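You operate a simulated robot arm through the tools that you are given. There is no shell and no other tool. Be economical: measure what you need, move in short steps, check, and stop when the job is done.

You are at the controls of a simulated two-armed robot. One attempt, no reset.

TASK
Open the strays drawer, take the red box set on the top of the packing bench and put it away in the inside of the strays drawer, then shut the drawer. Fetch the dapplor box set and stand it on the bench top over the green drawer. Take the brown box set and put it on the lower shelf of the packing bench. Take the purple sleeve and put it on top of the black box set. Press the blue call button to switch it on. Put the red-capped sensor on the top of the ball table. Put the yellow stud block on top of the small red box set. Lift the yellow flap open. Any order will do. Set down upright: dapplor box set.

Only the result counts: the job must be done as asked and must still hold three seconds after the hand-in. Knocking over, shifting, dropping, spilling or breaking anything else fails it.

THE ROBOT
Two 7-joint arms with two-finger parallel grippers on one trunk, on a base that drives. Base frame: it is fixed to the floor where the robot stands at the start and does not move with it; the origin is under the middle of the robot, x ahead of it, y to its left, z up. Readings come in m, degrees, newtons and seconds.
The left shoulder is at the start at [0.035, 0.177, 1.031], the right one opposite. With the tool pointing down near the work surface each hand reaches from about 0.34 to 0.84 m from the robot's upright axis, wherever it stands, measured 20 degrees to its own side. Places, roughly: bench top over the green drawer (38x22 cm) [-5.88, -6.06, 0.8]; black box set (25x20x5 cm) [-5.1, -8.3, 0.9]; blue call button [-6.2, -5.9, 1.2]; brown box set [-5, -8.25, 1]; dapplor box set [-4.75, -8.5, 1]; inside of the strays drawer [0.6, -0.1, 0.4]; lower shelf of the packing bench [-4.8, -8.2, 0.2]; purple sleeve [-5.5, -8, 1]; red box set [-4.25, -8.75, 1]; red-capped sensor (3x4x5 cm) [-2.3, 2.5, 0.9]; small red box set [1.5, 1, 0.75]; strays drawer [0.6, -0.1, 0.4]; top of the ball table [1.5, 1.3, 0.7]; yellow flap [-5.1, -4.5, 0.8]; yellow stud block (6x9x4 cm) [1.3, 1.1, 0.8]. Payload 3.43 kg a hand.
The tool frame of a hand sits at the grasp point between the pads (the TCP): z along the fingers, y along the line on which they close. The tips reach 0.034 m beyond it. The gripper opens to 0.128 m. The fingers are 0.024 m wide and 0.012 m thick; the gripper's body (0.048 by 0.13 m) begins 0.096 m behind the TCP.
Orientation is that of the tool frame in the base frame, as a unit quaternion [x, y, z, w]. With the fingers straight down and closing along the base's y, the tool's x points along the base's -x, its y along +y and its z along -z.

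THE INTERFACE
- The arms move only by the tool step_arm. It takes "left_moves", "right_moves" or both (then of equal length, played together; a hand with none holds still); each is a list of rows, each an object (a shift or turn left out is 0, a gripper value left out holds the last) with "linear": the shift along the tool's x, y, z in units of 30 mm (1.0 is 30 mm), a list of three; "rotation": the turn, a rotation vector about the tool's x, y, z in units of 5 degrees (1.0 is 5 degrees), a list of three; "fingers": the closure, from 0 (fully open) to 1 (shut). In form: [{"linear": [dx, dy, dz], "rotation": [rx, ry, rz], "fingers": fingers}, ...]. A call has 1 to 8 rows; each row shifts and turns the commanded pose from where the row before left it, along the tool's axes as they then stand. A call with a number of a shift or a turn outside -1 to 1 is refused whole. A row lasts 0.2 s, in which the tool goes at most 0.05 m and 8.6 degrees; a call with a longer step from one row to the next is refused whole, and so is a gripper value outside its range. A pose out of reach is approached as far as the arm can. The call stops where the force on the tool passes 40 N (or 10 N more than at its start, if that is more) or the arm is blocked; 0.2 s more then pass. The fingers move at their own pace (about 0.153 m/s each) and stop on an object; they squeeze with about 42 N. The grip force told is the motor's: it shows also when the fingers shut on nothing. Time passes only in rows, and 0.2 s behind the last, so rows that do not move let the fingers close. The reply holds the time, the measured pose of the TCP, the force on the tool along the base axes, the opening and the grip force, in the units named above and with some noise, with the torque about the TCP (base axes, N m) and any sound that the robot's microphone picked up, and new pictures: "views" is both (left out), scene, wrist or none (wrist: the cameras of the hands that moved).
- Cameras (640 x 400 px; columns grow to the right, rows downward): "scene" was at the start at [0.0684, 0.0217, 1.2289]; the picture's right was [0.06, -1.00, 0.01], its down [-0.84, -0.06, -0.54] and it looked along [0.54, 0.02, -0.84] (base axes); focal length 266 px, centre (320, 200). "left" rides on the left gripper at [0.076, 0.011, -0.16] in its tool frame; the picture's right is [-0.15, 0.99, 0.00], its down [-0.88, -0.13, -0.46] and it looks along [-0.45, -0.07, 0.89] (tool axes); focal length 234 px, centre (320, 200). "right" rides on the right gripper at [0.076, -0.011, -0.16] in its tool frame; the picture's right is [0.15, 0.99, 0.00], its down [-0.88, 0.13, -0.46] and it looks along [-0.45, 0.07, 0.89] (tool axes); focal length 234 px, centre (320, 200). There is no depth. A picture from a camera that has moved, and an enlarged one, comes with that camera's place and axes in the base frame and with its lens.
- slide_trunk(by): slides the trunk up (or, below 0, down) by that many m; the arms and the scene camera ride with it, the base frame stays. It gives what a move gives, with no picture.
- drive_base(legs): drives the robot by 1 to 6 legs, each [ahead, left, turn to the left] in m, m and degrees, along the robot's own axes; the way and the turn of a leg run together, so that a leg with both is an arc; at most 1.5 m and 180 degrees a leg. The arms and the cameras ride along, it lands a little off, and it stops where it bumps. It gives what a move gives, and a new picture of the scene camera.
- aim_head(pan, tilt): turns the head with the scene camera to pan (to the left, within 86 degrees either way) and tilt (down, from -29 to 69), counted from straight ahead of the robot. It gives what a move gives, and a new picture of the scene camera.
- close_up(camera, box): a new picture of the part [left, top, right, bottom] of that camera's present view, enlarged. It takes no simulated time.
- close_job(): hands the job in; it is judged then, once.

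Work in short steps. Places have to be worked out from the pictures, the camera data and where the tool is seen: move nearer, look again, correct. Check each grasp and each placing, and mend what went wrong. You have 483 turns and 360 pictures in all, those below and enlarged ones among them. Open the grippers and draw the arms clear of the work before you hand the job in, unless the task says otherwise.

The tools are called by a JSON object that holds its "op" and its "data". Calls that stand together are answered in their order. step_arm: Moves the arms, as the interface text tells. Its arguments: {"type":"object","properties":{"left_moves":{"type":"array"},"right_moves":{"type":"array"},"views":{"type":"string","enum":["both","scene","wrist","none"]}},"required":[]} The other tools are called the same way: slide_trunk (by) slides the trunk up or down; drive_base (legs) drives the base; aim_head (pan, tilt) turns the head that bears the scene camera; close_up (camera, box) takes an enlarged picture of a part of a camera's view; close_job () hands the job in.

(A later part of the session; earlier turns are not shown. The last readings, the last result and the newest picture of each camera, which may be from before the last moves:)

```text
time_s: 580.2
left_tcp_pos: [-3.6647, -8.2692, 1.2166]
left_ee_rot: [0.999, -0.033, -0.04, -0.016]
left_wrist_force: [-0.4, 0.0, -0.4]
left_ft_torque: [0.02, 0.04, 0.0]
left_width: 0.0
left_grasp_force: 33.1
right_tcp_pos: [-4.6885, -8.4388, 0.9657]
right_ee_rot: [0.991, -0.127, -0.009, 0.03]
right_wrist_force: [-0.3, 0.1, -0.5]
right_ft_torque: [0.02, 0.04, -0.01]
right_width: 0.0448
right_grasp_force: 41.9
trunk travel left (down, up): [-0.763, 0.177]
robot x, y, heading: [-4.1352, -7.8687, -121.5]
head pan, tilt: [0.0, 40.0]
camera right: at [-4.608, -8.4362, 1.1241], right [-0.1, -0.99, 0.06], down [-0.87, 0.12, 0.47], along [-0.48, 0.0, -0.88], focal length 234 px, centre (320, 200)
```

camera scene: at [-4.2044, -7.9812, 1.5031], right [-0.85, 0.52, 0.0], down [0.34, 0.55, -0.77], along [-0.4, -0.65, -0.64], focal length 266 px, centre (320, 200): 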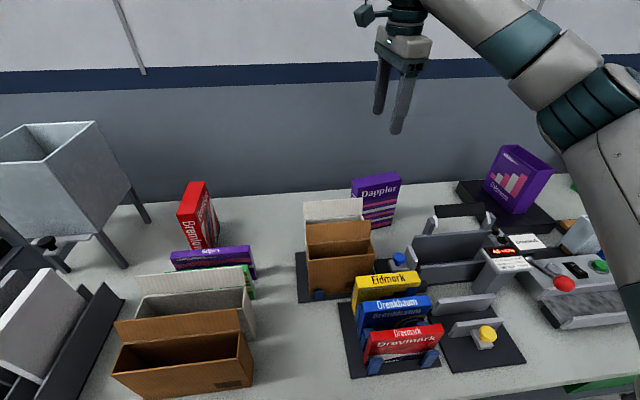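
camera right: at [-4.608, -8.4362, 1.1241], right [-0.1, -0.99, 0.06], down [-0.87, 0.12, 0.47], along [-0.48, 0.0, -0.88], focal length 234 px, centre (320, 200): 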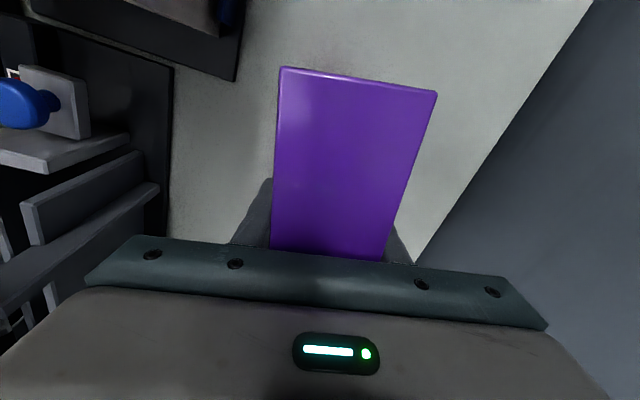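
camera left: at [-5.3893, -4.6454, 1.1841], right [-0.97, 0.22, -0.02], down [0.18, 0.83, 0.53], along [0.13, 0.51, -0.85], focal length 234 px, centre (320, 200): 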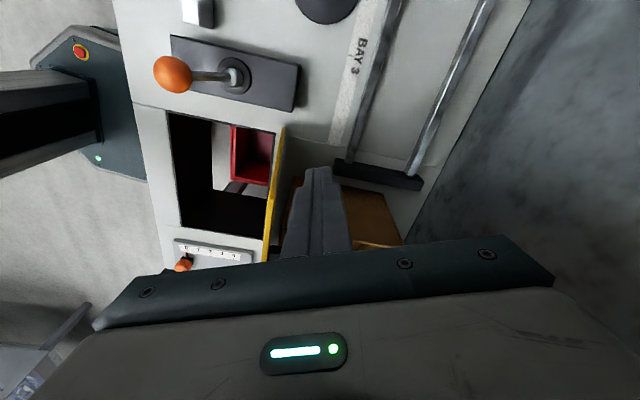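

Gripped. Lift high and back away.

{"op": "step_arm", "data": {"right_moves": [{"linear": [0, 0, -1]}, {"linear": [0, 0, -1]}, {"linear": [0, 0, -1]}, {"linear": [0, 0, -1]}, {"linear": [0, -0.2, -1]}, {"linear": [0, -0.4, -1]}, {"linear": [0, -0.4, -1]}, {"linear": [0, -0.4, -1]}], "views": "none"}}

{"op": "drive_base", "data": {"legs": [[-0.55, 0, 0]]}}

```text
time_s: 582.0
left_tcp_pos: [-3.6641, -8.2683, 1.2166]
left_ee_rot: [0.999, -0.033, -0.04, -0.015]
left_wrist_force: [-0.2, -0.4, 0.0]
left_ft_torque: [-0.03, 0.0, -0.01]
left_width: 0.0
left_grasp_force: 33.1
right_tcp_pos: [-4.672, -8.383, 1.2031]
right_ee_rot: [0.992, -0.126, -0.01, 0.031]
right_wrist_force: [0.2, 0.2, -4.2]
right_ft_torque: [0.02, 0.04, 0.04]
right_width: 0.0446
right_grasp_force: 41.7
trunk travel left (down, up): [-0.763, 0.177]
robot x, y, heading: [-4.1328, -7.8655, -121.6]
head pan, tilt: [0.0, 40.0]
```

```text
time_s: 585.2
left_tcp_pos: [-3.3774, -7.8033, 1.2155]
left_ee_rot: [0.999, -0.033, -0.038, -0.015]
left_wrist_force: [0.5, 0.0, 0.0]
left_ft_torque: [-0.03, -0.01, -0.01]
left_width: 0.0
left_grasp_force: 32.8
right_tcp_pos: [-4.3842, -7.9178, 1.2017]
right_ee_rot: [0.992, -0.125, -0.009, 0.031]
right_wrist_force: [-0.7, 0.2, -4.1]
right_ft_torque: [0.03, 0.03, 0.0]
right_width: 0.0449
right_grasp_force: 42.7
trunk travel left (down, up): [-0.763, 0.177]
robot x, y, heading: [-3.8473, -7.4036, -121.4]
head pan, tilt: [0.0, 40.0]
camera scene: at [-3.9204, -7.5181, 1.5025], right [-0.85, 0.52, 0.0], down [0.34, 0.55, -0.77], along [-0.4, -0.65, -0.64], focal length 266 px, centre (320, 200)
```

scene: 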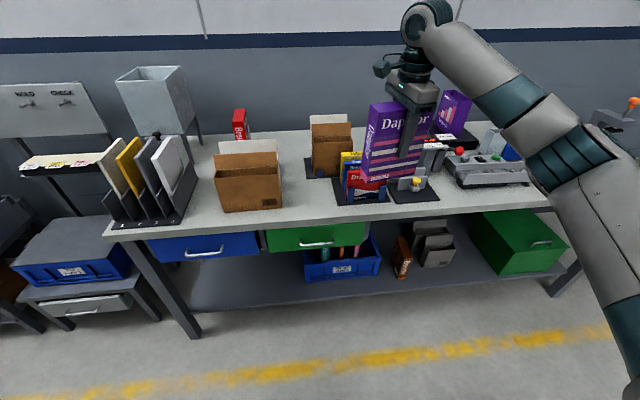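

Dapplor held upright. Slide right 1.45 m and turn right to face the green-drawer bench.

{"op": "drive_base", "data": {"legs": [[-0.05, -1.45, 0], [0, 0, -90]]}}

```text
time_s: 596.3
left_tcp_pos: [-5.4757, -7.0475, 1.2154]
left_ee_rot: [-0.676, 0.736, 0.016, 0.038]
left_wrist_force: [-0.2, 0.4, -0.1]
left_ft_torque: [0.01, -0.01, 0.01]
left_width: 0.0001
left_grasp_force: 32.9
right_tcp_pos: [-5.5704, -6.0392, 1.2019]
right_ee_rot: [-0.604, 0.796, 0.03, -0.015]
right_wrist_force: [0.0, 0.4, -4.1]
right_ft_torque: [0.01, 0.01, 0.02]
right_width: 0.0447
right_grasp_force: 41.8
trunk travel left (down, up): [-0.763, 0.177]
robot x, y, heading: [-5.067, -6.5878, 147.2]
head pan, tilt: [0.0, 40.0]
camera scene: at [-5.1822, -6.5134, 1.5027], right [0.54, 0.84, 0.0], down [0.54, -0.35, -0.77], along [-0.64, 0.41, -0.64], focal length 266 px, centre (320, 200)
```

scene: 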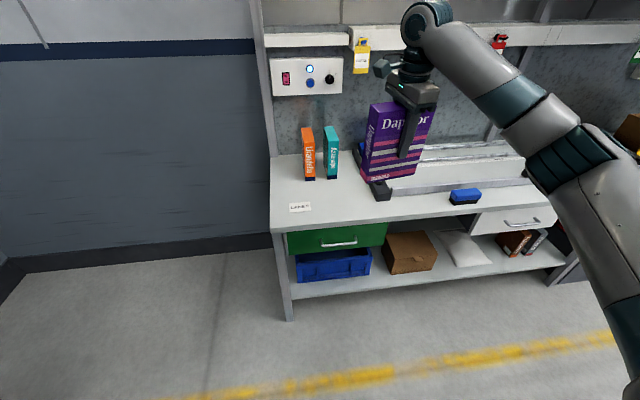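

Drive left 0.186 and ahead 0.25 to bring the box over the spot.

{"op": "drive_base", "data": {"legs": [[0, 0.186, 0], [0.25, 0, 0]]}}

{"op": "step_arm", "data": {"right_moves": [{"linear": [0, 0, 1]}, {"linear": [0, 0, 1]}, {"linear": [0, 0, 1]}, {"linear": [0, 0, 1]}, {"linear": [0, 0, 1]}, {"linear": [0, 0, 1]}], "views": "both"}}

```text
time_s: 599.3
left_tcp_pos: [-5.791, -7.0698, 1.2156]
left_ee_rot: [-0.673, 0.738, 0.017, 0.037]
left_wrist_force: [1.1, -0.2, -0.7]
left_ft_torque: [0.01, 0.0, 0.01]
left_width: 0.0
left_grasp_force: 32.6
right_tcp_pos: [-5.8802, -6.0613, 1.2034]
right_ee_rot: [-0.602, 0.798, 0.029, -0.015]
right_wrist_force: [-0.5, -1.2, -3.4]
right_ft_torque: [0.0, -0.01, -0.02]
right_width: 0.0449
right_grasp_force: 42.1
trunk travel left (down, up): [-0.763, 0.177]
robot x, y, heading: [-5.3784, -6.6095, 146.8]
head pan, tilt: [0.0, 40.0]
camera scene: at [-5.4936, -6.5368, 1.5029], right [0.54, 0.84, 0.0], down [0.54, -0.35, -0.77], along [-0.64, 0.42, -0.64], focal length 266 px, centre (320, 200)
```

scene: 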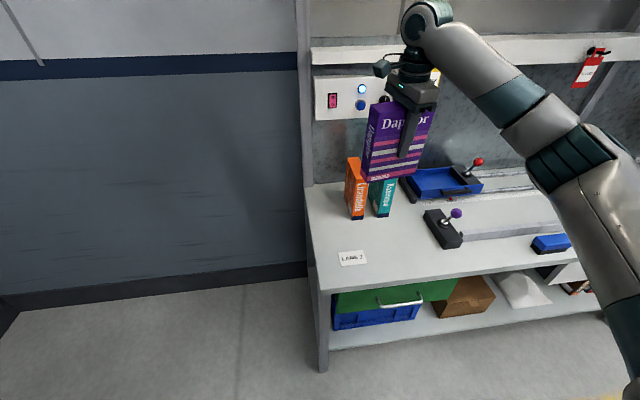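

```text
time_s: 600.7
left_tcp_pos: [-5.7916, -7.067, 1.2153]
left_ee_rot: [-0.673, 0.738, 0.017, 0.038]
left_wrist_force: [-0.3, 0.5, -0.4]
left_ft_torque: [-0.02, -0.02, 0.03]
left_width: 0.0
left_grasp_force: 32.7
right_tcp_pos: [-5.8938, -6.0534, 1.0217]
right_ee_rot: [-0.602, 0.797, 0.029, -0.016]
right_wrist_force: [-0.5, -0.8, -3.6]
right_ft_torque: [0.01, -0.05, 0.01]
right_width: 0.0449
right_grasp_force: 42.2
trunk travel left (down, up): [-0.763, 0.177]
robot x, y, heading: [-5.3801, -6.6124, 146.8]
head pan, tilt: [0.0, 40.0]
camera scene: at [-5.4952, -6.5348, 1.5026], right [0.54, 0.84, 0.0], down [0.54, -0.35, -0.77], along [-0.64, 0.42, -0.64], focal length 266 px, centre (320, 200)
camera right: at [-5.8946, -6.1331, 1.1804], right [-0.99, 0.13, 0.06], down [0.14, 0.87, 0.47], along [0.01, 0.48, -0.88], focal length 234 px, centre (320, 200)
```

scene: 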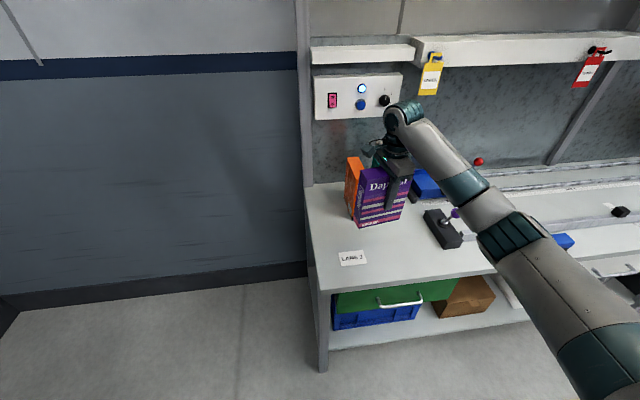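
right: 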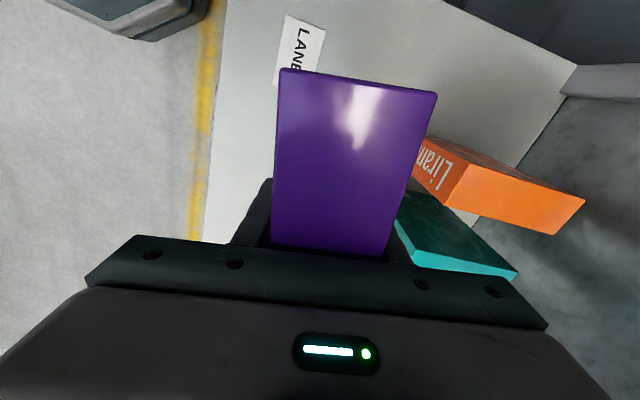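

The box is close to the orange/teal sets behind; pull back 55 mm, then lower.

{"op": "step_arm", "data": {"right_moves": [{"linear": [0, -0.9, 0]}, {"linear": [0, -0.9, 0]}, {"linear": [0, 0, 0.7]}, {"linear": [0, 0, 0.7]}], "views": "both"}}

```text
time_s: 601.7
left_tcp_pos: [-5.7912, -7.0686, 1.2166]
left_ee_rot: [-0.674, 0.738, 0.016, 0.038]
left_wrist_force: [-0.6, -0.1, -0.5]
left_ft_torque: [-0.01, 0.0, 0.01]
left_width: 0.0001
left_grasp_force: 33.4
right_tcp_pos: [-5.8432, -6.0667, 0.9772]
right_ee_rot: [-0.602, 0.798, 0.029, -0.015]
right_wrist_force: [-0.6, -0.3, -3.2]
right_ft_torque: [0.02, 0.01, -0.02]
right_width: 0.045
right_grasp_force: 42.2
trunk travel left (down, up): [-0.763, 0.177]
robot x, y, heading: [-5.3766, -6.606, 146.9]
head pan, tilt: [0.0, 40.0]
camera scene: at [-5.4948, -6.5351, 1.5027], right [0.54, 0.84, 0.0], down [0.54, -0.35, -0.77], along [-0.64, 0.42, -0.64], focal length 266 px, centre (320, 200)
camera right: at [-5.8439, -6.1474, 1.1356], right [-0.99, 0.13, 0.06], down [0.14, 0.87, 0.47], along [0.01, 0.48, -0.88], focal length 234 px, centre (320, 200)
```

scene: 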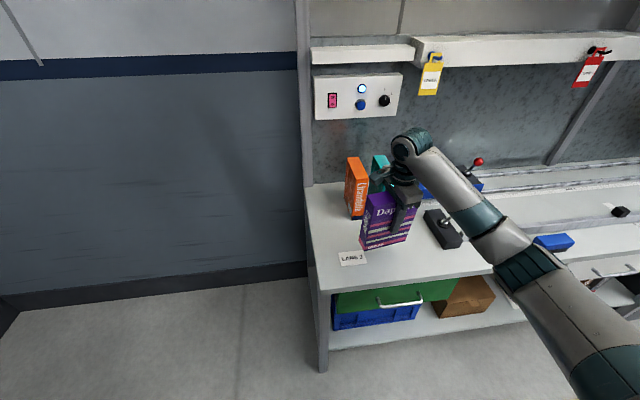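
right: 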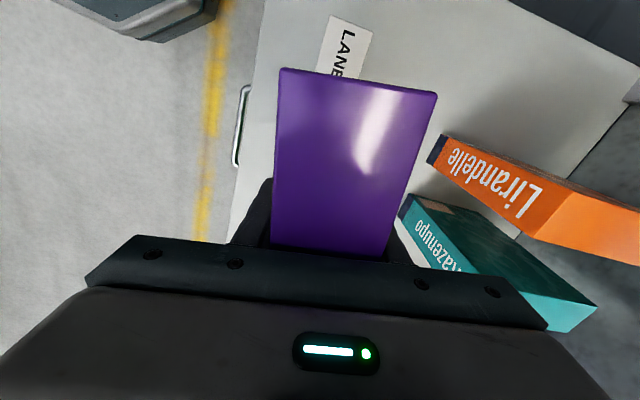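

Pull back 25 mm more for finger room and lower to contact.

{"op": "step_arm", "data": {"right_moves": [{"linear": [0, -0.85, 0]}, {"linear": [0, 0, 0.5]}, {"linear": [0, 0, 0.3]}, {"linear": [0, 0, 0.2]}, {"linear": [0, 0, 0.2]}], "views": "none"}}

```text
time_s: 602.9
left_tcp_pos: [-5.7901, -7.0693, 1.2154]
left_ee_rot: [-0.674, 0.738, 0.016, 0.038]
left_wrist_force: [-0.4, 0.1, -0.4]
left_ft_torque: [-0.01, -0.02, -0.02]
left_width: 0.0
left_grasp_force: 32.8
right_tcp_pos: [-5.8198, -6.0735, 0.94]
right_ee_rot: [-0.602, 0.798, 0.028, -0.015]
right_wrist_force: [-0.5, 0.3, -3.3]
right_ft_torque: [0.02, -0.03, -0.01]
right_width: 0.0448
right_grasp_force: 41.7
trunk travel left (down, up): [-0.763, 0.177]
robot x, y, heading: [-5.3794, -6.6088, 147.0]
head pan, tilt: [0.0, 40.0]
```

{"op": "step_arm", "data": {"right_moves": [{"linear": [0, 0, 0.2]}, {"linear": [0, 0, 0.2]}, {"linear": [0, 0, 0.2]}, {"linear": [0, 0, 0.2]}, {"linear": [0, 0, 0.2]}], "views": "none"}}

```text
time_s: 604.1
left_tcp_pos: [-5.7909, -7.0668, 1.216]
left_ee_rot: [-0.674, 0.738, 0.017, 0.038]
left_wrist_force: [-0.1, 0.5, 0.2]
left_ft_torque: [-0.04, -0.01, -0.04]
left_width: 0.0001
left_grasp_force: 32.9
right_tcp_pos: [-5.8214, -6.0712, 0.9093]
right_ee_rot: [-0.603, 0.797, 0.029, -0.015]
right_wrist_force: [-0.6, 0.6, -4.2]
right_ft_torque: [0.02, -0.05, -0.02]
right_width: 0.045
right_grasp_force: 42.3
trunk travel left (down, up): [-0.763, 0.177]
robot x, y, heading: [-5.3787, -6.6096, 147.3]
head pan, tilt: [0.0, 40.0]
```

{"op": "step_arm", "data": {"right_moves": [{"linear": [0, 0, 0.2]}, {"linear": [0, 0, 0.2]}, {"linear": [0, 0, 0.2]}, {"linear": [0, 0, 0.2]}, {"linear": [0, 0, 0.2]}, {"linear": [0, 0, 0.2]}], "views": "scene"}}

```text
time_s: 604.8
left_tcp_pos: [-5.7898, -7.0714, 1.216]
left_ee_rot: [-0.673, 0.738, 0.018, 0.039]
left_wrist_force: [0.3, -0.2, 0.8]
left_ft_torque: [-0.02, -0.03, -0.01]
left_width: 0.0
left_grasp_force: 32.8
right_tcp_pos: [-5.822, -6.0717, 0.9035]
right_ee_rot: [-0.603, 0.797, 0.035, -0.018]
right_wrist_force: [10.4, -8.3, 28.7]
right_ft_torque: [-0.13, -1.65, -0.49]
right_width: 0.0448
right_grasp_force: 41.7
trunk travel left (down, up): [-0.763, 0.177]
robot x, y, heading: [-5.381, -6.6132, 147.0]
head pan, tilt: [0.0, 40.0]
stopped in row 3 (right hand): the force on the tool passed its limit at 42 N (the readings are from after the stop); the commanded pose is now the measured one
camera scene: at [-5.4922, -6.5386, 1.5032], right [0.54, 0.84, 0.0], down [0.54, -0.35, -0.77], along [-0.64, 0.42, -0.64], focal length 266 px, centre (320, 200)
```

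scene: 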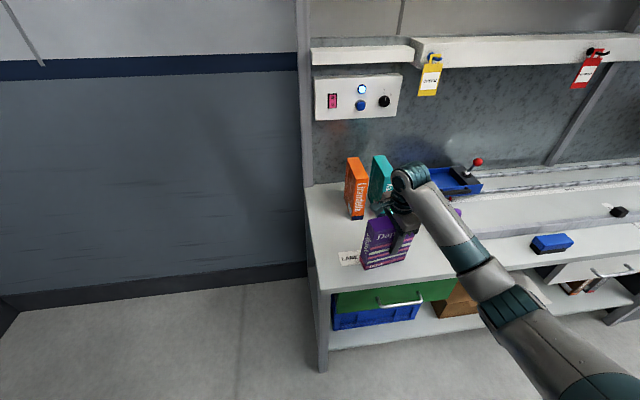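

Contact with the bench. Ease up 3 mm and open the fingers.

{"op": "step_arm", "data": {"right_moves": [{"linear": [0, 0, -0.12]}, {"fingers": 0.45}, {"fingers": 0.45}], "views": "wrist"}}

```text
time_s: 605.6
left_tcp_pos: [-5.7892, -7.0698, 1.2155]
left_ee_rot: [-0.674, 0.738, 0.016, 0.037]
left_wrist_force: [0.8, -0.8, -0.5]
left_ft_torque: [-0.01, 0.02, -0.01]
left_width: 0.0
left_grasp_force: 33.2
right_tcp_pos: [-5.8221, -6.0704, 0.9029]
right_ee_rot: [-0.602, 0.797, 0.033, -0.016]
right_wrist_force: [-0.1, 0.1, -0.2]
right_ft_torque: [0.03, 0.01, 0.01]
right_width: 0.0706
right_grasp_force: 0.2
trunk travel left (down, up): [-0.763, 0.177]
robot x, y, heading: [-5.3788, -6.6121, 146.8]
head pan, tilt: [0.0, 40.0]
camera right: at [-5.8223, -6.1515, 1.0616], right [-0.99, 0.13, 0.07], down [0.15, 0.87, 0.48], along [0.0, 0.48, -0.88], focal length 234 px, centre (320, 200)
```

right: 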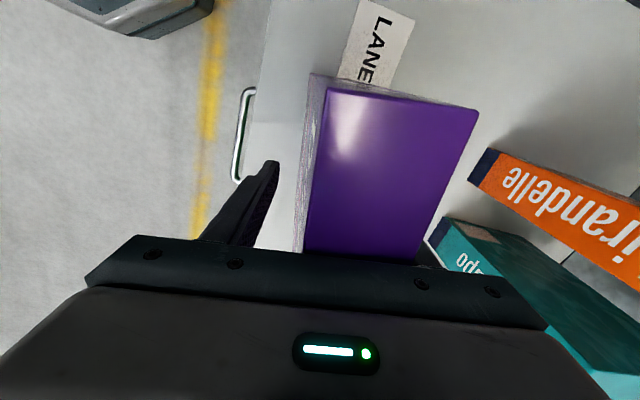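

The box stands. Shift the hand a hair to centre the fingers and lift straight up.

{"op": "step_arm", "data": {"right_moves": [{"linear": [0, 0.25, 0]}, {"linear": [0, 0, -0.5]}, {"linear": [0, 0, -1]}, {"linear": [0, 0, -1]}, {"linear": [0, 0, -1]}, {"linear": [0, 0, -1]}, {"linear": [0, 0, -1]}], "views": "both"}}

```text
time_s: 607.2
left_tcp_pos: [-5.7897, -7.0698, 1.2169]
left_ee_rot: [-0.674, 0.738, 0.017, 0.038]
left_wrist_force: [-0.4, 0.3, -0.4]
left_ft_torque: [0.02, -0.03, 0.0]
left_width: 0.0001
left_grasp_force: 33.2
right_tcp_pos: [-5.8197, -6.0733, 1.0678]
right_ee_rot: [-0.602, 0.797, 0.034, -0.017]
right_wrist_force: [-0.1, 0.0, -1.2]
right_ft_torque: [0.01, -0.03, 0.01]
right_width: 0.0704
right_grasp_force: 0.1
trunk travel left (down, up): [-0.763, 0.177]
robot x, y, heading: [-5.379, -6.6127, 147.2]
head pan, tilt: [0.0, 40.0]
camera scene: at [-5.4938, -6.5365, 1.5027], right [0.54, 0.84, 0.0], down [0.54, -0.35, -0.77], along [-0.64, 0.42, -0.64], focal length 266 px, centre (320, 200)
camera right: at [-5.8198, -6.1539, 1.2254], right [-0.99, 0.13, 0.07], down [0.15, 0.87, 0.48], along [0.0, 0.48, -0.88], focal length 234 px, centre (320, 200)
```

scene: 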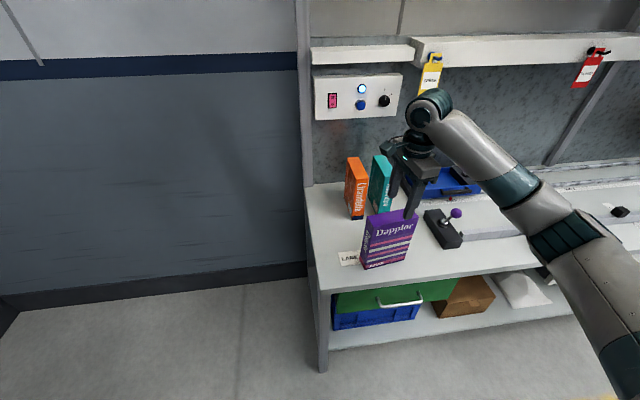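
right: 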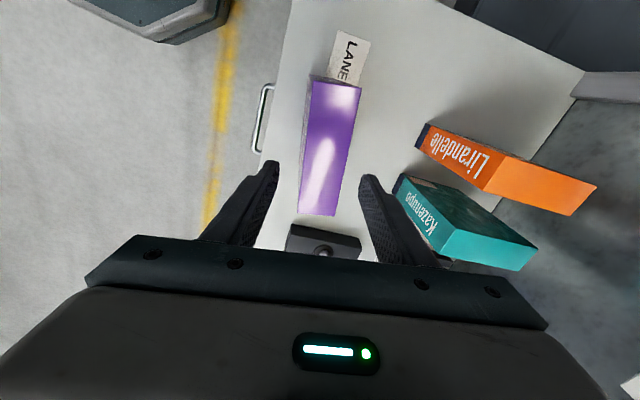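

Dapplor stands upright over the green drawer. Now back off and go for the red set at the packing bench's left end.

{"op": "step_arm", "data": {"right_moves": [{"linear": [0, 0, -1]}, {"linear": [0, 0, -1]}, {"linear": [0, -0.5, -1]}, {"linear": [0, -0.8, -1]}, {"linear": [0, -0.8, -1]}], "views": "none"}}

{"op": "drive_base", "data": {"legs": [[-0.45, 0, 0], [0, 0, 91], [0, 1.0, 0], [0, 0.75, 0]]}}

```text
time_s: 608.4
left_tcp_pos: [-5.7904, -7.0686, 1.2165]
left_ee_rot: [-0.674, 0.737, 0.017, 0.039]
left_wrist_force: [0.6, 0.3, 0.9]
left_ft_torque: [0.01, 0.04, -0.02]
left_width: 0.0001
left_grasp_force: 33.3
right_tcp_pos: [-5.7483, -6.098, 1.2148]
right_ee_rot: [-0.602, 0.797, 0.034, -0.017]
right_wrist_force: [0.7, -0.5, -0.3]
right_ft_torque: [0.01, 0.07, 0.01]
right_width: 0.0703
right_grasp_force: 0.1
trunk travel left (down, up): [-0.763, 0.177]
robot x, y, heading: [-5.3834, -6.6097, 147.3]
head pan, tilt: [0.0, 40.0]
```

```text
time_s: 623.5
left_tcp_pos: [-3.0292, -8.1674, 1.2152]
left_ee_rot: [0.999, -0.028, -0.039, -0.013]
left_wrist_force: [-0.3, 0.6, -0.4]
left_ft_torque: [0.01, -0.01, 0.01]
left_width: 0.0002
left_grasp_force: 33.3
right_tcp_pos: [-4.0016, -8.1627, 1.215]
right_ee_rot: [0.992, -0.121, -0.01, 0.035]
right_wrist_force: [-0.5, 0.1, 0.7]
right_ft_torque: [-0.01, -0.01, 0.03]
right_width: 0.0703
right_grasp_force: 0.2
trunk travel left (down, up): [-0.763, 0.177]
robot x, y, heading: [-3.5043, -7.7762, -121.0]
head pan, tilt: [0.0, 40.0]
camera scene: at [-3.5741, -7.8896, 1.5027], right [-0.86, 0.51, 0.0], down [0.33, 0.55, -0.77], along [-0.39, -0.66, -0.64], focal length 266 px, centre (320, 200)
```

scene: 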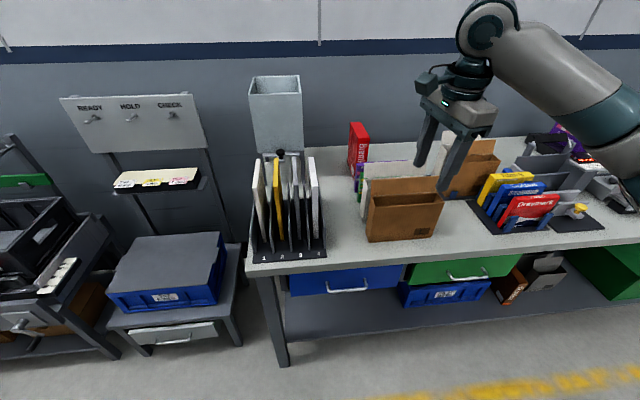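

Red set visible; zoom.

{"op": "close_up", "data": {"camera": "scene", "box": [300, 100, 460, 200]}}

```text
4.00 times, centred on (380, 150) of scene
camera zoom: at [-3.5741, -7.8896, 1.5027], right [-0.86, 0.51, 0.0], down [0.33, 0.55, -0.77], along [-0.39, -0.66, -0.64], focal length 1063 px, centre (80, 400)
```

zoom: 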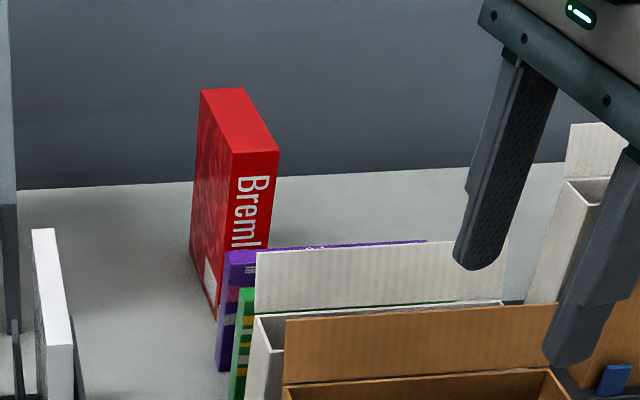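

Red set: spine toward us, centre ≈(-4.19,-8.63), axis ≈-113.6°. Yaw the hand back to its natural orientation while here, then drive up.

{"op": "step_arm", "data": {"right_moves": [{"rotation": [0, 0, -1]}, {"rotation": [0, 0, -1]}, {"rotation": [0, 0, -1]}, {"rotation": [0, 0, -1]}, {"rotation": [0, 0, -1]}, {"rotation": [0, 0, -1]}, {"rotation": [0, 0, -1]}, {"rotation": [0, 0, -1]}], "views": "none"}}

{"op": "step_arm", "data": {"right_moves": [{"rotation": [0, 0, -1]}, {"rotation": [0, 0, -1]}, {"rotation": [0, 0, -1]}, {"rotation": [0, 0, -1]}, {"rotation": [0, 0, -1]}, {"rotation": [0, 0, -1]}, {"rotation": [0, 0, -1]}, {"rotation": [0, 0, -1]}], "views": "none"}}

{"op": "drive_base", "data": {"legs": [[0, 0.03, 0], [0.29, 0, 0]]}}

{"op": "step_arm", "data": {"right_moves": [{"linear": [-0.5, 0, 0]}], "views": "wrist"}}

```text
time_s: 625.3
left_tcp_pos: [-3.0293, -8.1692, 1.2156]
left_ee_rot: [0.999, -0.028, -0.039, -0.015]
left_wrist_force: [-0.4, 0.8, -0.9]
left_ft_torque: [-0.04, 0.01, -0.01]
left_width: 0.0001
left_grasp_force: 32.9
right_tcp_pos: [-4.0005, -8.1634, 1.2139]
right_ee_rot: [0.973, 0.227, -0.023, 0.029]
right_wrist_force: [-0.2, 0.0, -0.1]
right_ft_torque: [0.0, -0.03, 0.0]
right_width: 0.0703
right_grasp_force: 0.1
trunk travel left (down, up): [-0.763, 0.177]
robot x, y, heading: [-3.5029, -7.7757, -120.9]
head pan, tilt: [0.0, 40.0]
```

```text
time_s: 627.1
left_tcp_pos: [-3.0293, -8.1692, 1.2167]
left_ee_rot: [0.999, -0.028, -0.039, -0.014]
left_wrist_force: [0.3, 1.0, -0.2]
left_ft_torque: [-0.02, 0.02, 0.01]
left_width: 0.0
left_grasp_force: 32.9
right_tcp_pos: [-4.0006, -8.1637, 1.2147]
right_ee_rot: [0.837, 0.546, -0.031, 0.021]
right_wrist_force: [-0.8, -0.7, -0.6]
right_ft_torque: [-0.02, 0.0, -0.02]
right_width: 0.0703
right_grasp_force: 0.2
trunk travel left (down, up): [-0.763, 0.177]
robot x, y, heading: [-3.5013, -7.7737, -120.9]
head pan, tilt: [0.0, 40.0]
```

```text
time_s: 629.5
left_tcp_pos: [-3.1557, -8.4377, 1.2169]
left_ee_rot: [0.999, -0.028, -0.039, -0.014]
left_wrist_force: [0.8, -0.3, 0.4]
left_ft_torque: [-0.01, 0.0, 0.01]
left_width: 0.0
left_grasp_force: 33.0
right_tcp_pos: [-4.1271, -8.4302, 1.2153]
right_ee_rot: [0.838, 0.545, -0.032, 0.021]
right_wrist_force: [0.4, 0.6, 1.1]
right_ft_torque: [-0.01, -0.01, 0.01]
right_width: 0.0704
right_grasp_force: 0.1
trunk travel left (down, up): [-0.763, 0.177]
robot x, y, heading: [-3.6275, -8.0445, -121.0]
head pan, tilt: [0.0, 40.0]
camera scene: at [-3.6991, -8.1575, 1.5029], right [-0.86, 0.51, 0.0], down [0.33, 0.55, -0.77], along [-0.39, -0.66, -0.64], focal length 266 px, centre (320, 200)
```

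scene: 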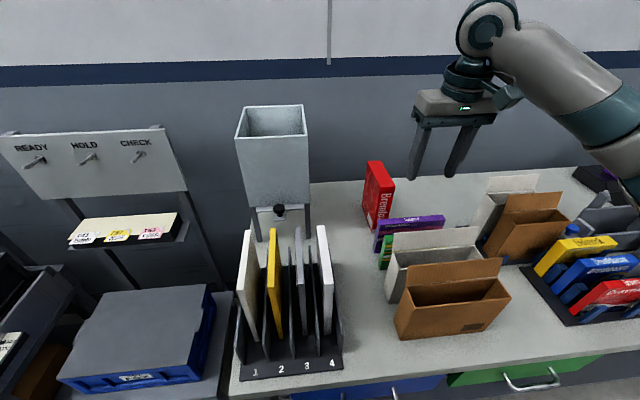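

```text
time_s: 630.0
left_tcp_pos: [-3.1541, -8.4386, 1.2163]
left_ee_rot: [0.999, -0.027, -0.039, -0.015]
left_wrist_force: [0.1, 0.2, -0.3]
left_ft_torque: [0.01, 0.02, 0.01]
left_width: 0.0
left_grasp_force: 32.5
right_tcp_pos: [-4.1328, -8.445, 1.2145]
right_ee_rot: [0.838, 0.545, -0.031, 0.02]
right_wrist_force: [0.4, 0.0, 0.5]
right_ft_torque: [0.05, -0.01, 0.01]
right_width: 0.0705
right_grasp_force: 0.1
trunk travel left (down, up): [-0.763, 0.177]
robot x, y, heading: [-3.6283, -8.0476, -121.0]
head pan, tilt: [0.0, 40.0]
camera right: at [-4.1087, -8.3605, 1.37], right [0.96, -0.27, -0.01], down [-0.22, -0.82, 0.52], along [-0.15, -0.5, -0.85], focal length 234 px, centre (320, 200)
```

right: 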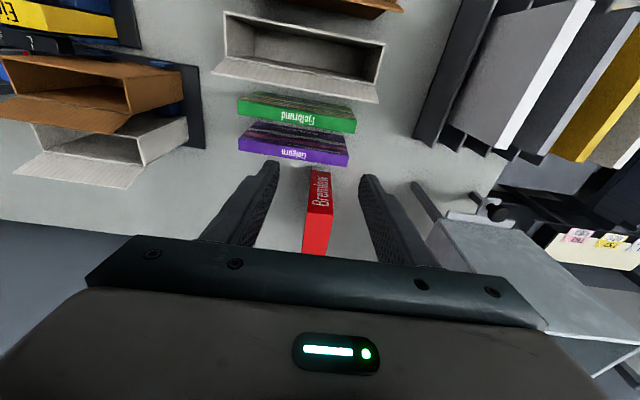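

Align: target ≈(-4.196,-8.625). Move over it.

{"op": "step_arm", "data": {"right_moves": [{"linear": [-0.84, 0.07, 0]}, {"linear": [-0.84, 0.07, 0]}, {"linear": [-0.84, 0.07, 0]}, {"linear": [-0.84, 0.07, 0]}, {"linear": [-0.84, 0.07, 0]}, {"linear": [-0.84, 0.07, 0]}, {"linear": [-0.84, 0.07, 0.5]}, {"linear": [0, 0, 1]}], "views": "wrist"}}

```text
time_s: 631.8
left_tcp_pos: [-3.1574, -8.439, 1.2167]
left_ee_rot: [0.999, -0.027, -0.038, -0.016]
left_wrist_force: [0.2, 0.3, -0.1]
left_ft_torque: [0.01, -0.04, 0.0]
left_width: 0.0002
left_grasp_force: 32.7
right_tcp_pos: [-4.1947, -8.6165, 1.1827]
right_ee_rot: [0.837, 0.545, -0.031, 0.021]
right_wrist_force: [0.1, -0.4, 0.2]
right_ft_torque: [-0.03, -0.05, 0.0]
right_width: 0.0706
right_grasp_force: 0.2
trunk travel left (down, up): [-0.763, 0.177]
robot x, y, heading: [-3.6244, -8.0422, -120.9]
head pan, tilt: [0.0, 40.0]
camera right: at [-4.17, -8.5307, 1.338], right [0.96, -0.27, -0.01], down [-0.22, -0.82, 0.52], along [-0.15, -0.5, -0.85], focal length 234 px, centre (320, 200)
```

right: 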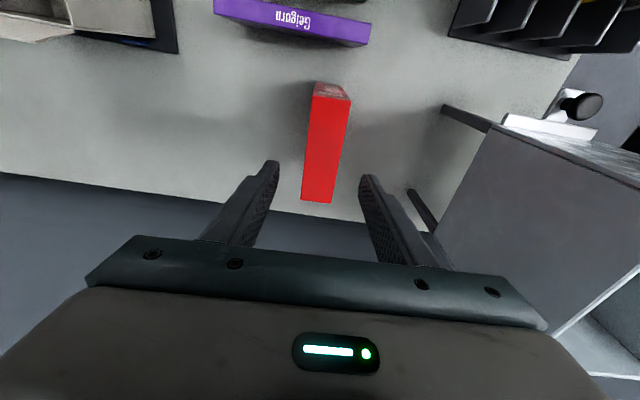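

Centred; descend and grip, then lift.

{"op": "step_arm", "data": {"right_moves": [{"linear": [0, 0, 1]}, {"linear": [0, 0, 1]}, {"linear": [0, 0, 1]}, {"linear": [0, 0, 1]}, {"linear": [0, 0, 1]}, {"linear": [0, 0, 0.4], "fingers": 1}, {"fingers": 1}, {"fingers": 1}], "views": "wrist"}}

```text
time_s: 633.6
left_tcp_pos: [-3.1545, -8.4378, 1.2156]
left_ee_rot: [0.999, -0.027, -0.04, -0.014]
left_wrist_force: [0.1, -0.1, 0.1]
left_ft_torque: [0.0, -0.01, -0.04]
left_width: 0.0002
left_grasp_force: 32.5
right_tcp_pos: [-4.1988, -8.6266, 1.0297]
right_ee_rot: [0.837, 0.545, -0.037, 0.025]
right_wrist_force: [4.0, 4.2, 14.3]
right_ft_torque: [1.05, -0.58, -0.03]
right_width: 0.0447
right_grasp_force: 41.5
trunk travel left (down, up): [-0.763, 0.177]
robot x, y, heading: [-3.6294, -8.0437, -121.3]
head pan, tilt: [0.0, 40.0]
stopped in row 8 (right hand): the force on the tool passed its limit at 41 N (the readings are from after the stop); the commanded pose is now the measured one
camera right: at [-4.173, -8.5398, 1.1827], right [0.96, -0.27, -0.01], down [-0.22, -0.82, 0.53], along [-0.15, -0.51, -0.85], focal length 234 px, centre (320, 200)
```

right: 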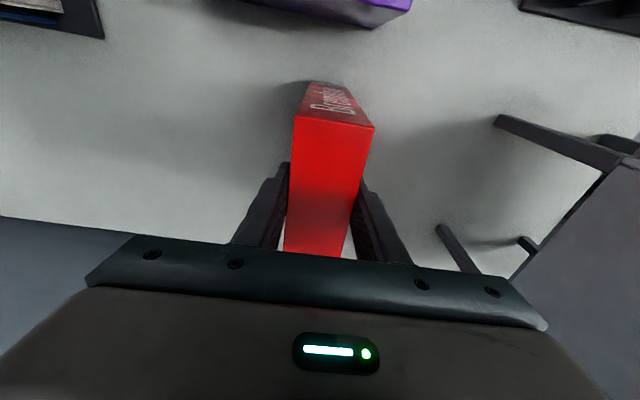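

Gripped. Lift and back away.

{"op": "step_arm", "data": {"right_moves": [{"linear": [0, 0, -1]}, {"linear": [0, 0, -1]}, {"linear": [0, 0, -1]}, {"linear": [0, 0, -1]}, {"linear": [0.3, 0, -1]}, {"linear": [0.5, 0, -1]}, {"linear": [0.5, 0, -1]}, {"linear": [0.5, 0, -1]}], "views": "wrist"}}

{"op": "drive_base", "data": {"legs": [[-0.45, 0, 0]]}}

```text
time_s: 635.4
left_tcp_pos: [-3.1545, -8.4386, 1.2162]
left_ee_rot: [0.999, -0.027, -0.039, -0.014]
left_wrist_force: [-0.1, 0.5, 0.4]
left_ft_torque: [0.0, 0.01, -0.03]
left_width: 0.0
left_grasp_force: 32.9
right_tcp_pos: [-4.1687, -8.5585, 1.2616]
right_ee_rot: [0.838, 0.544, -0.036, 0.024]
right_wrist_force: [0.1, 1.3, -3.7]
right_ft_torque: [0.01, 0.02, -0.01]
right_width: 0.0449
right_grasp_force: 41.7
trunk travel left (down, up): [-0.763, 0.177]
robot x, y, heading: [-3.6299, -8.0407, -121.2]
head pan, tilt: [0.0, 40.0]
camera right: at [-4.1435, -8.4714, 1.4155], right [0.96, -0.27, -0.01], down [-0.22, -0.82, 0.53], along [-0.15, -0.51, -0.85], focal length 234 px, centre (320, 200)
```

right: 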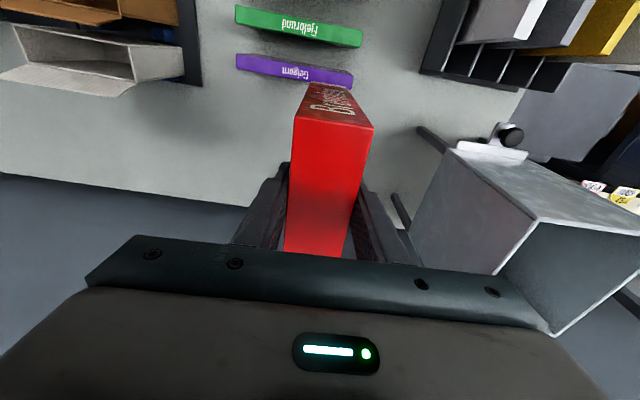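

```text
time_s: 638.1
left_tcp_pos: [-2.9274, -8.0585, 1.2167]
left_ee_rot: [0.999, -0.027, -0.039, -0.014]
left_wrist_force: [-0.9, 0.2, 0.8]
left_ft_torque: [0.04, 0.0, -0.01]
left_width: 0.0001
left_grasp_force: 32.6
right_tcp_pos: [-3.9409, -8.1805, 1.2593]
right_ee_rot: [0.837, 0.546, -0.035, 0.023]
right_wrist_force: [-0.4, 0.3, -3.5]
right_ft_torque: [0.07, -0.01, -0.02]
right_width: 0.045
right_grasp_force: 42.4
trunk travel left (down, up): [-0.763, 0.177]
robot x, y, heading: [-3.3991, -7.6638, -120.7]
head pan, tilt: [0.0, 40.0]
camera scene: at [-3.473, -7.7798, 1.5025], right [-0.86, 0.51, 0.0], down [0.33, 0.55, -0.77], along [-0.39, -0.66, -0.64], focal length 266 px, centre (320, 200)
```

scene: 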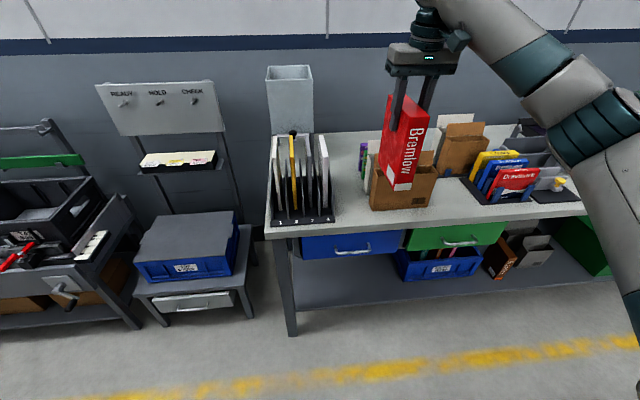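

Red set in hand. For the narrow aisle I bring the left hand forward and inward.

{"op": "step_arm", "data": {"left_moves": [{"linear": [-0.5, 0.86, 0]}, {"linear": [-0.5, 0.86, 0]}, {"linear": [-0.5, 0.86, 0]}, {"linear": [-0.5, 0.86, 0]}, {"linear": [-0.5, 0.86, 0]}, {"linear": [-0.5, 0.86, 0]}, {"linear": [-0.5, 0.86, 0]}, {"linear": [-0.5, 0.86, 0]}], "views": "none"}}

{"op": "step_arm", "data": {"left_moves": [{"linear": [-0.75, 0.4, 0]}, {"linear": [-0.75, 0.4, 0]}, {"linear": [-0.75, 0.4, 0]}, {"linear": [-0.75, 0.4, 0]}, {"linear": [-0.75, 0.4, 0]}, {"linear": [-0.75, 0.4, 0]}, {"linear": [-0.75, 0.4, 0]}, {"linear": [-0.75, 0.4, 0]}], "views": "scene"}}

```text
time_s: 639.9
left_tcp_pos: [-3.0575, -8.2598, 1.2187]
left_ee_rot: [0.999, -0.027, -0.038, -0.016]
left_wrist_force: [0.2, 0.1, -0.3]
left_ft_torque: [0.04, -0.01, -0.02]
left_width: 0.0
left_grasp_force: 33.3
right_tcp_pos: [-3.9417, -8.1819, 1.2592]
right_ee_rot: [0.836, 0.547, -0.035, 0.022]
right_wrist_force: [0.5, -0.4, -3.7]
right_ft_torque: [0.05, -0.04, 0.02]
right_width: 0.0446
right_grasp_force: 42.0
trunk travel left (down, up): [-0.763, 0.177]
robot x, y, heading: [-3.4023, -7.6651, -120.6]
head pan, tilt: [0.0, 40.0]
```

```text
time_s: 641.7
left_tcp_pos: [-3.2454, -8.3421, 1.2315]
left_ee_rot: [0.999, -0.026, -0.038, -0.015]
left_wrist_force: [0.0, 0.5, -0.5]
left_ft_torque: [-0.01, -0.03, 0.01]
left_width: 0.0
left_grasp_force: 33.1
right_tcp_pos: [-3.9421, -8.1801, 1.2604]
right_ee_rot: [0.836, 0.546, -0.034, 0.023]
right_wrist_force: [0.3, 0.1, -3.6]
right_ft_torque: [0.04, -0.01, 0.03]
right_width: 0.0447
right_grasp_force: 42.4
trunk travel left (down, up): [-0.763, 0.177]
robot x, y, heading: [-3.4016, -7.6625, -120.9]
head pan, tilt: [0.0, 40.0]
camera scene: at [-3.4737, -7.7791, 1.5026], right [-0.86, 0.51, 0.0], down [0.33, 0.55, -0.77], along [-0.39, -0.66, -0.64], focal length 266 px, centre (320, 200)
```

scene: 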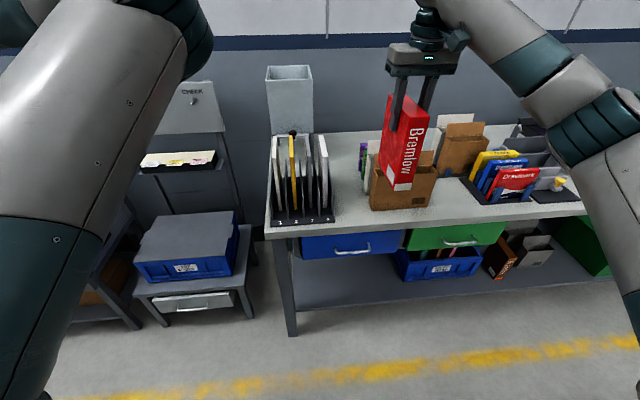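

A bit more inward, then slide right to the aisle.

{"op": "step_arm", "data": {"left_moves": [{"linear": [-0.85, -0.45, 0]}, {"linear": [-0.85, -0.45, 0]}, {"linear": [-0.85, -0.45, 0]}, {"linear": [-0.85, -0.45, 0]}, {"linear": [-0.85, -0.45, 0]}], "views": "none"}}

{"op": "drive_base", "data": {"legs": [[0, -1.0, 0], [0, -1.0, 0]]}}

```text
time_s: 642.8
left_tcp_pos: [-3.33, -8.2652, 1.1473]
left_ee_rot: [0.993, -0.005, 0.011, -0.114]
left_wrist_force: [-0.5, 0.3, 0.1]
left_ft_torque: [0.04, -0.06, -0.04]
left_width: 0.0
left_grasp_force: 32.4
right_tcp_pos: [-3.9424, -8.183, 1.2568]
right_ee_rot: [0.837, 0.546, -0.032, 0.022]
right_wrist_force: [-0.7, 0.1, -4.5]
right_ft_torque: [0.03, -0.05, 0.01]
right_width: 0.0449
right_grasp_force: 42.0
trunk travel left (down, up): [-0.763, 0.177]
robot x, y, heading: [-3.4012, -7.6652, -120.6]
head pan, tilt: [0.0, 40.0]
stopped in row 5 (left hand): the arm was blocked; the commanded pose is now the measured one
```

```text
time_s: 652.7
left_tcp_pos: [-5.0347, -7.2756, 1.1487]
left_ee_rot: [0.994, 0.002, 0.01, -0.112]
left_wrist_force: [-0.1, -0.1, 0.4]
left_ft_torque: [-0.01, 0.05, 0.03]
left_width: 0.0
left_grasp_force: 32.8
right_tcp_pos: [-5.6484, -7.2003, 1.2607]
right_ee_rot: [0.832, 0.553, -0.034, 0.023]
right_wrist_force: [-0.5, -0.5, -4.1]
right_ft_torque: [0.05, 0.0, 0.0]
right_width: 0.0451
right_grasp_force: 42.5
trunk travel left (down, up): [-0.763, 0.177]
robot x, y, heading: [-5.1189, -6.6759, -120.0]
head pan, tilt: [0.0, 40.0]
camera scene: at [-5.1872, -6.7926, 1.5026], right [-0.87, 0.5, 0.0], down [0.32, 0.56, -0.77], along [-0.38, -0.66, -0.64], focal length 266 px, centre (320, 200)
```

scene: 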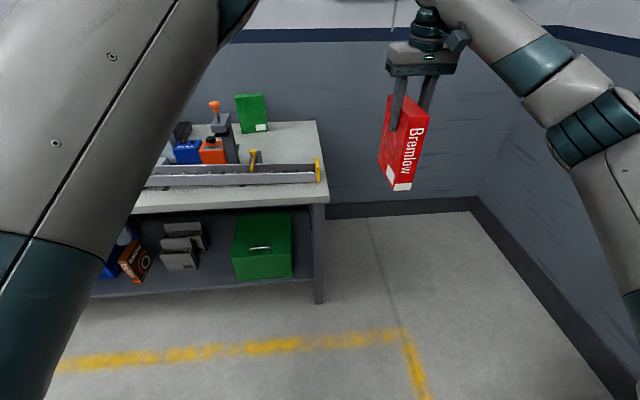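

Turn left 180° to face back up the aisle.

{"op": "drive_base", "data": {"legs": [[0, 0, 178]]}}

{"op": "aim_head", "data": {"pan": 0, "tilt": 20}}

```text
time_s: 660.2
left_tcp_pos: [-5.1438, -6.0684, 1.1481]
left_ee_rot: [0.045, 0.993, -0.112, -0.015]
left_wrist_force: [0.2, 0.3, 0.1]
left_ft_torque: [-0.01, 0.0, -0.02]
left_width: 0.0001
left_grasp_force: 32.8
right_tcp_pos: [-4.5374, -6.2016, 1.2606]
right_ee_rot: [-0.512, 0.858, 0.021, 0.036]
right_wrist_force: [0.2, -0.5, -2.8]
right_ft_torque: [-0.05, -0.01, 0.03]
right_width: 0.0449
right_grasp_force: 42.0
trunk travel left (down, up): [-0.763, 0.177]
robot x, y, heading: [-5.1161, -6.6728, 54.2]
head pan, tilt: [0.0, 40.0]
camera scene: at [-5.0402, -6.5641, 1.5026], right [0.81, -0.58, 0.0], down [-0.37, -0.52, -0.77], along [0.44, 0.62, -0.64], focal length 266 px, centre (320, 200)
```

scene: 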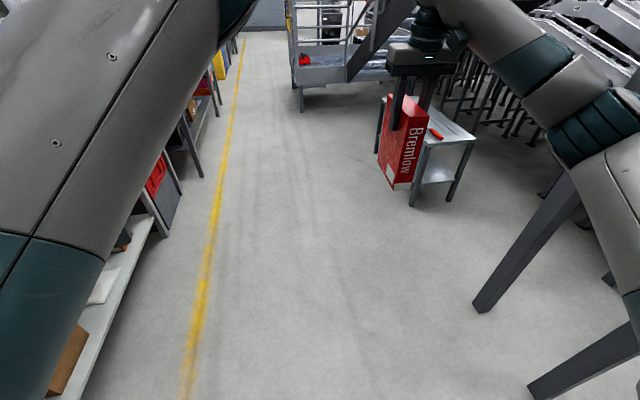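

```text
time_s: 661.1
left_tcp_pos: [-5.143, -6.0694, 1.1479]
left_ee_rot: [0.045, 0.992, -0.113, -0.014]
left_wrist_force: [-0.1, 0.4, -0.3]
left_ft_torque: [-0.03, 0.0, -0.01]
left_width: 0.0
left_grasp_force: 33.7
right_tcp_pos: [-4.5383, -6.2031, 1.2621]
right_ee_rot: [-0.512, 0.858, 0.022, 0.035]
right_wrist_force: [0.0, 0.0, -3.3]
right_ft_torque: [-0.07, 0.04, -0.04]
right_width: 0.0444
right_grasp_force: 41.9
trunk travel left (down, up): [-0.763, 0.177]
robot x, y, heading: [-5.1151, -6.6754, 54.5]
head pan, tilt: [0.0, 20.0]
camera scene: at [-5.0356, -6.5574, 1.534], right [0.81, -0.58, 0.0], down [-0.2, -0.28, -0.94], along [0.54, 0.77, -0.34], focal length 266 px, centre (320, 200)
```

scene: 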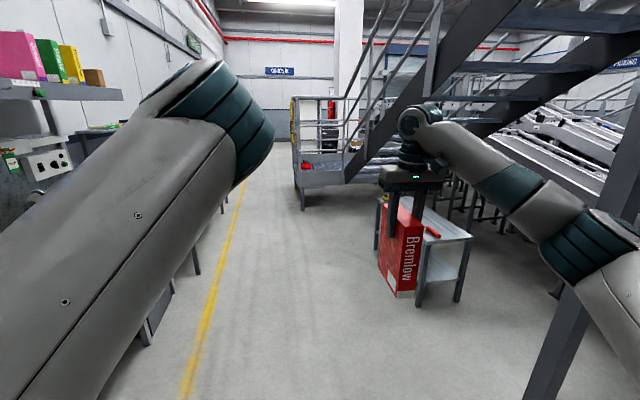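

Align heading with the aisle (59.3°), shift left 0.55 to the lane centre, and drive up in stages.

{"op": "drive_base", "data": {"legs": [[0, 0, 5], [0.3, 0.5, 0], [1.2, 0, 0]]}}

```text
time_s: 670.5
left_tcp_pos: [-4.8755, -4.5347, 1.1478]
left_ee_rot: [0.001, 0.994, -0.112, -0.01]
left_wrist_force: [-0.7, 0.3, 0.3]
left_ft_torque: [0.0, -0.03, 0.02]
left_width: 0.0
left_grasp_force: 33.1
right_tcp_pos: [-4.2613, -4.6131, 1.2602]
right_ee_rot: [-0.55, 0.834, 0.023, 0.035]
right_wrist_force: [-0.4, 0.4, -3.2]
right_ft_torque: [-0.05, 0.03, 0.02]
right_width: 0.0449
right_grasp_force: 41.9
trunk travel left (down, up): [-0.763, 0.177]
robot x, y, heading: [-4.7971, -5.1354, 59.4]
head pan, tilt: [0.0, 20.0]
camera scene: at [-4.7244, -5.011, 1.5341], right [0.86, -0.5, 0.0], down [-0.17, -0.3, -0.94], along [0.47, 0.81, -0.34], focal length 266 px, centre (320, 200)
```

scene: 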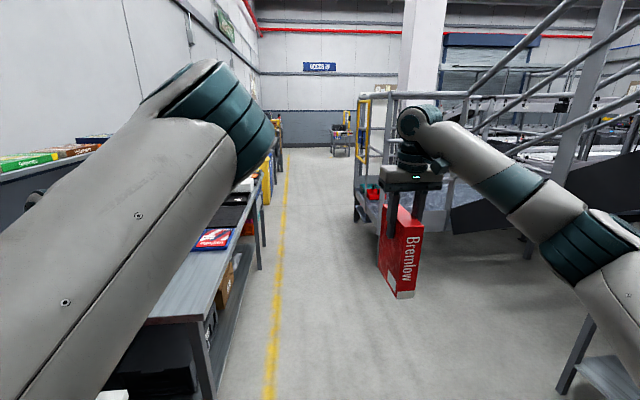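

Lane looks fine. Continue 1.3 m, easing left a little.

{"op": "drive_base", "data": {"legs": [[1.3, 0.06, 0]]}}

{"op": "aim_head", "data": {"pan": -20, "tilt": 25}}

```text
time_s: 677.0
left_tcp_pos: [-4.2806, -3.3883, 1.1494]
left_ee_rot: [-0.001, 0.994, -0.112, -0.01]
left_wrist_force: [-0.3, 0.0, 0.1]
left_ft_torque: [0.0, 0.01, 0.01]
left_width: 0.0
left_grasp_force: 33.2
right_tcp_pos: [-3.6653, -3.4649, 1.2612]
right_ee_rot: [-0.552, 0.833, 0.023, 0.036]
right_wrist_force: [-0.2, -0.1, -4.4]
right_ft_torque: [-0.03, 0.04, -0.01]
right_width: 0.0448
right_grasp_force: 41.9
trunk travel left (down, up): [-0.763, 0.177]
robot x, y, heading: [-4.196, -3.9869, 59.8]
head pan, tilt: [0.0, 20.0]
camera scene: at [-4.1274, -3.864, 1.5341], right [0.86, -0.5, 0.0], down [-0.17, -0.3, -0.94], along [0.47, 0.81, -0.34], focal length 266 px, centre (320, 200)
```

scene: 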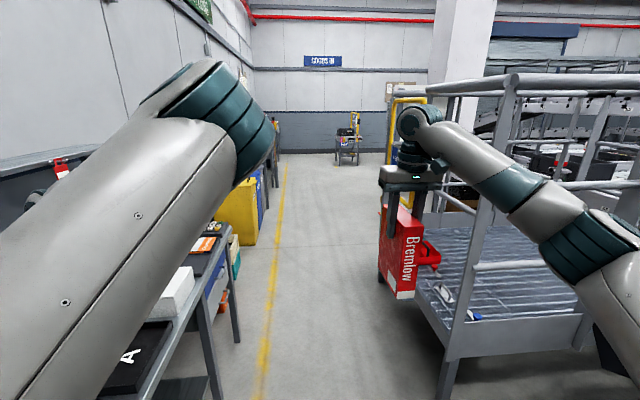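

```text
time_s: 677.9
left_tcp_pos: [-4.2791, -3.3877, 1.148]
left_ee_rot: [-0.001, 0.993, -0.114, -0.01]
left_wrist_force: [0.2, 0.8, 0.2]
left_ft_torque: [0.02, 0.01, 0.01]
left_width: 0.0
left_grasp_force: 33.2
right_tcp_pos: [-3.6644, -3.4651, 1.2601]
right_ee_rot: [-0.551, 0.833, 0.024, 0.036]
right_wrist_force: [-0.2, -0.2, -3.2]
right_ft_torque: [0.04, 0.02, 0.03]
right_width: 0.0449
right_grasp_force: 42.3
trunk travel left (down, up): [-0.763, 0.177]
robot x, y, heading: [-4.1966, -3.9854, 59.9]
head pan, tilt: [-20.0, 25.0]
camera scene: at [-4.1032, -3.8848, 1.526], right [0.64, -0.77, 0.0], down [-0.32, -0.27, -0.91], along [0.7, 0.58, -0.42], focal length 266 px, centre (320, 200)
```

scene: 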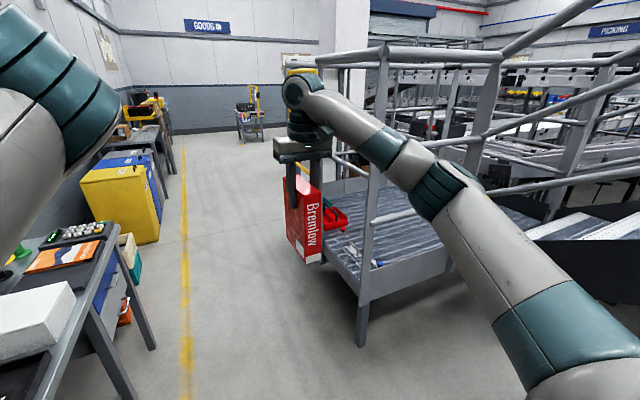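

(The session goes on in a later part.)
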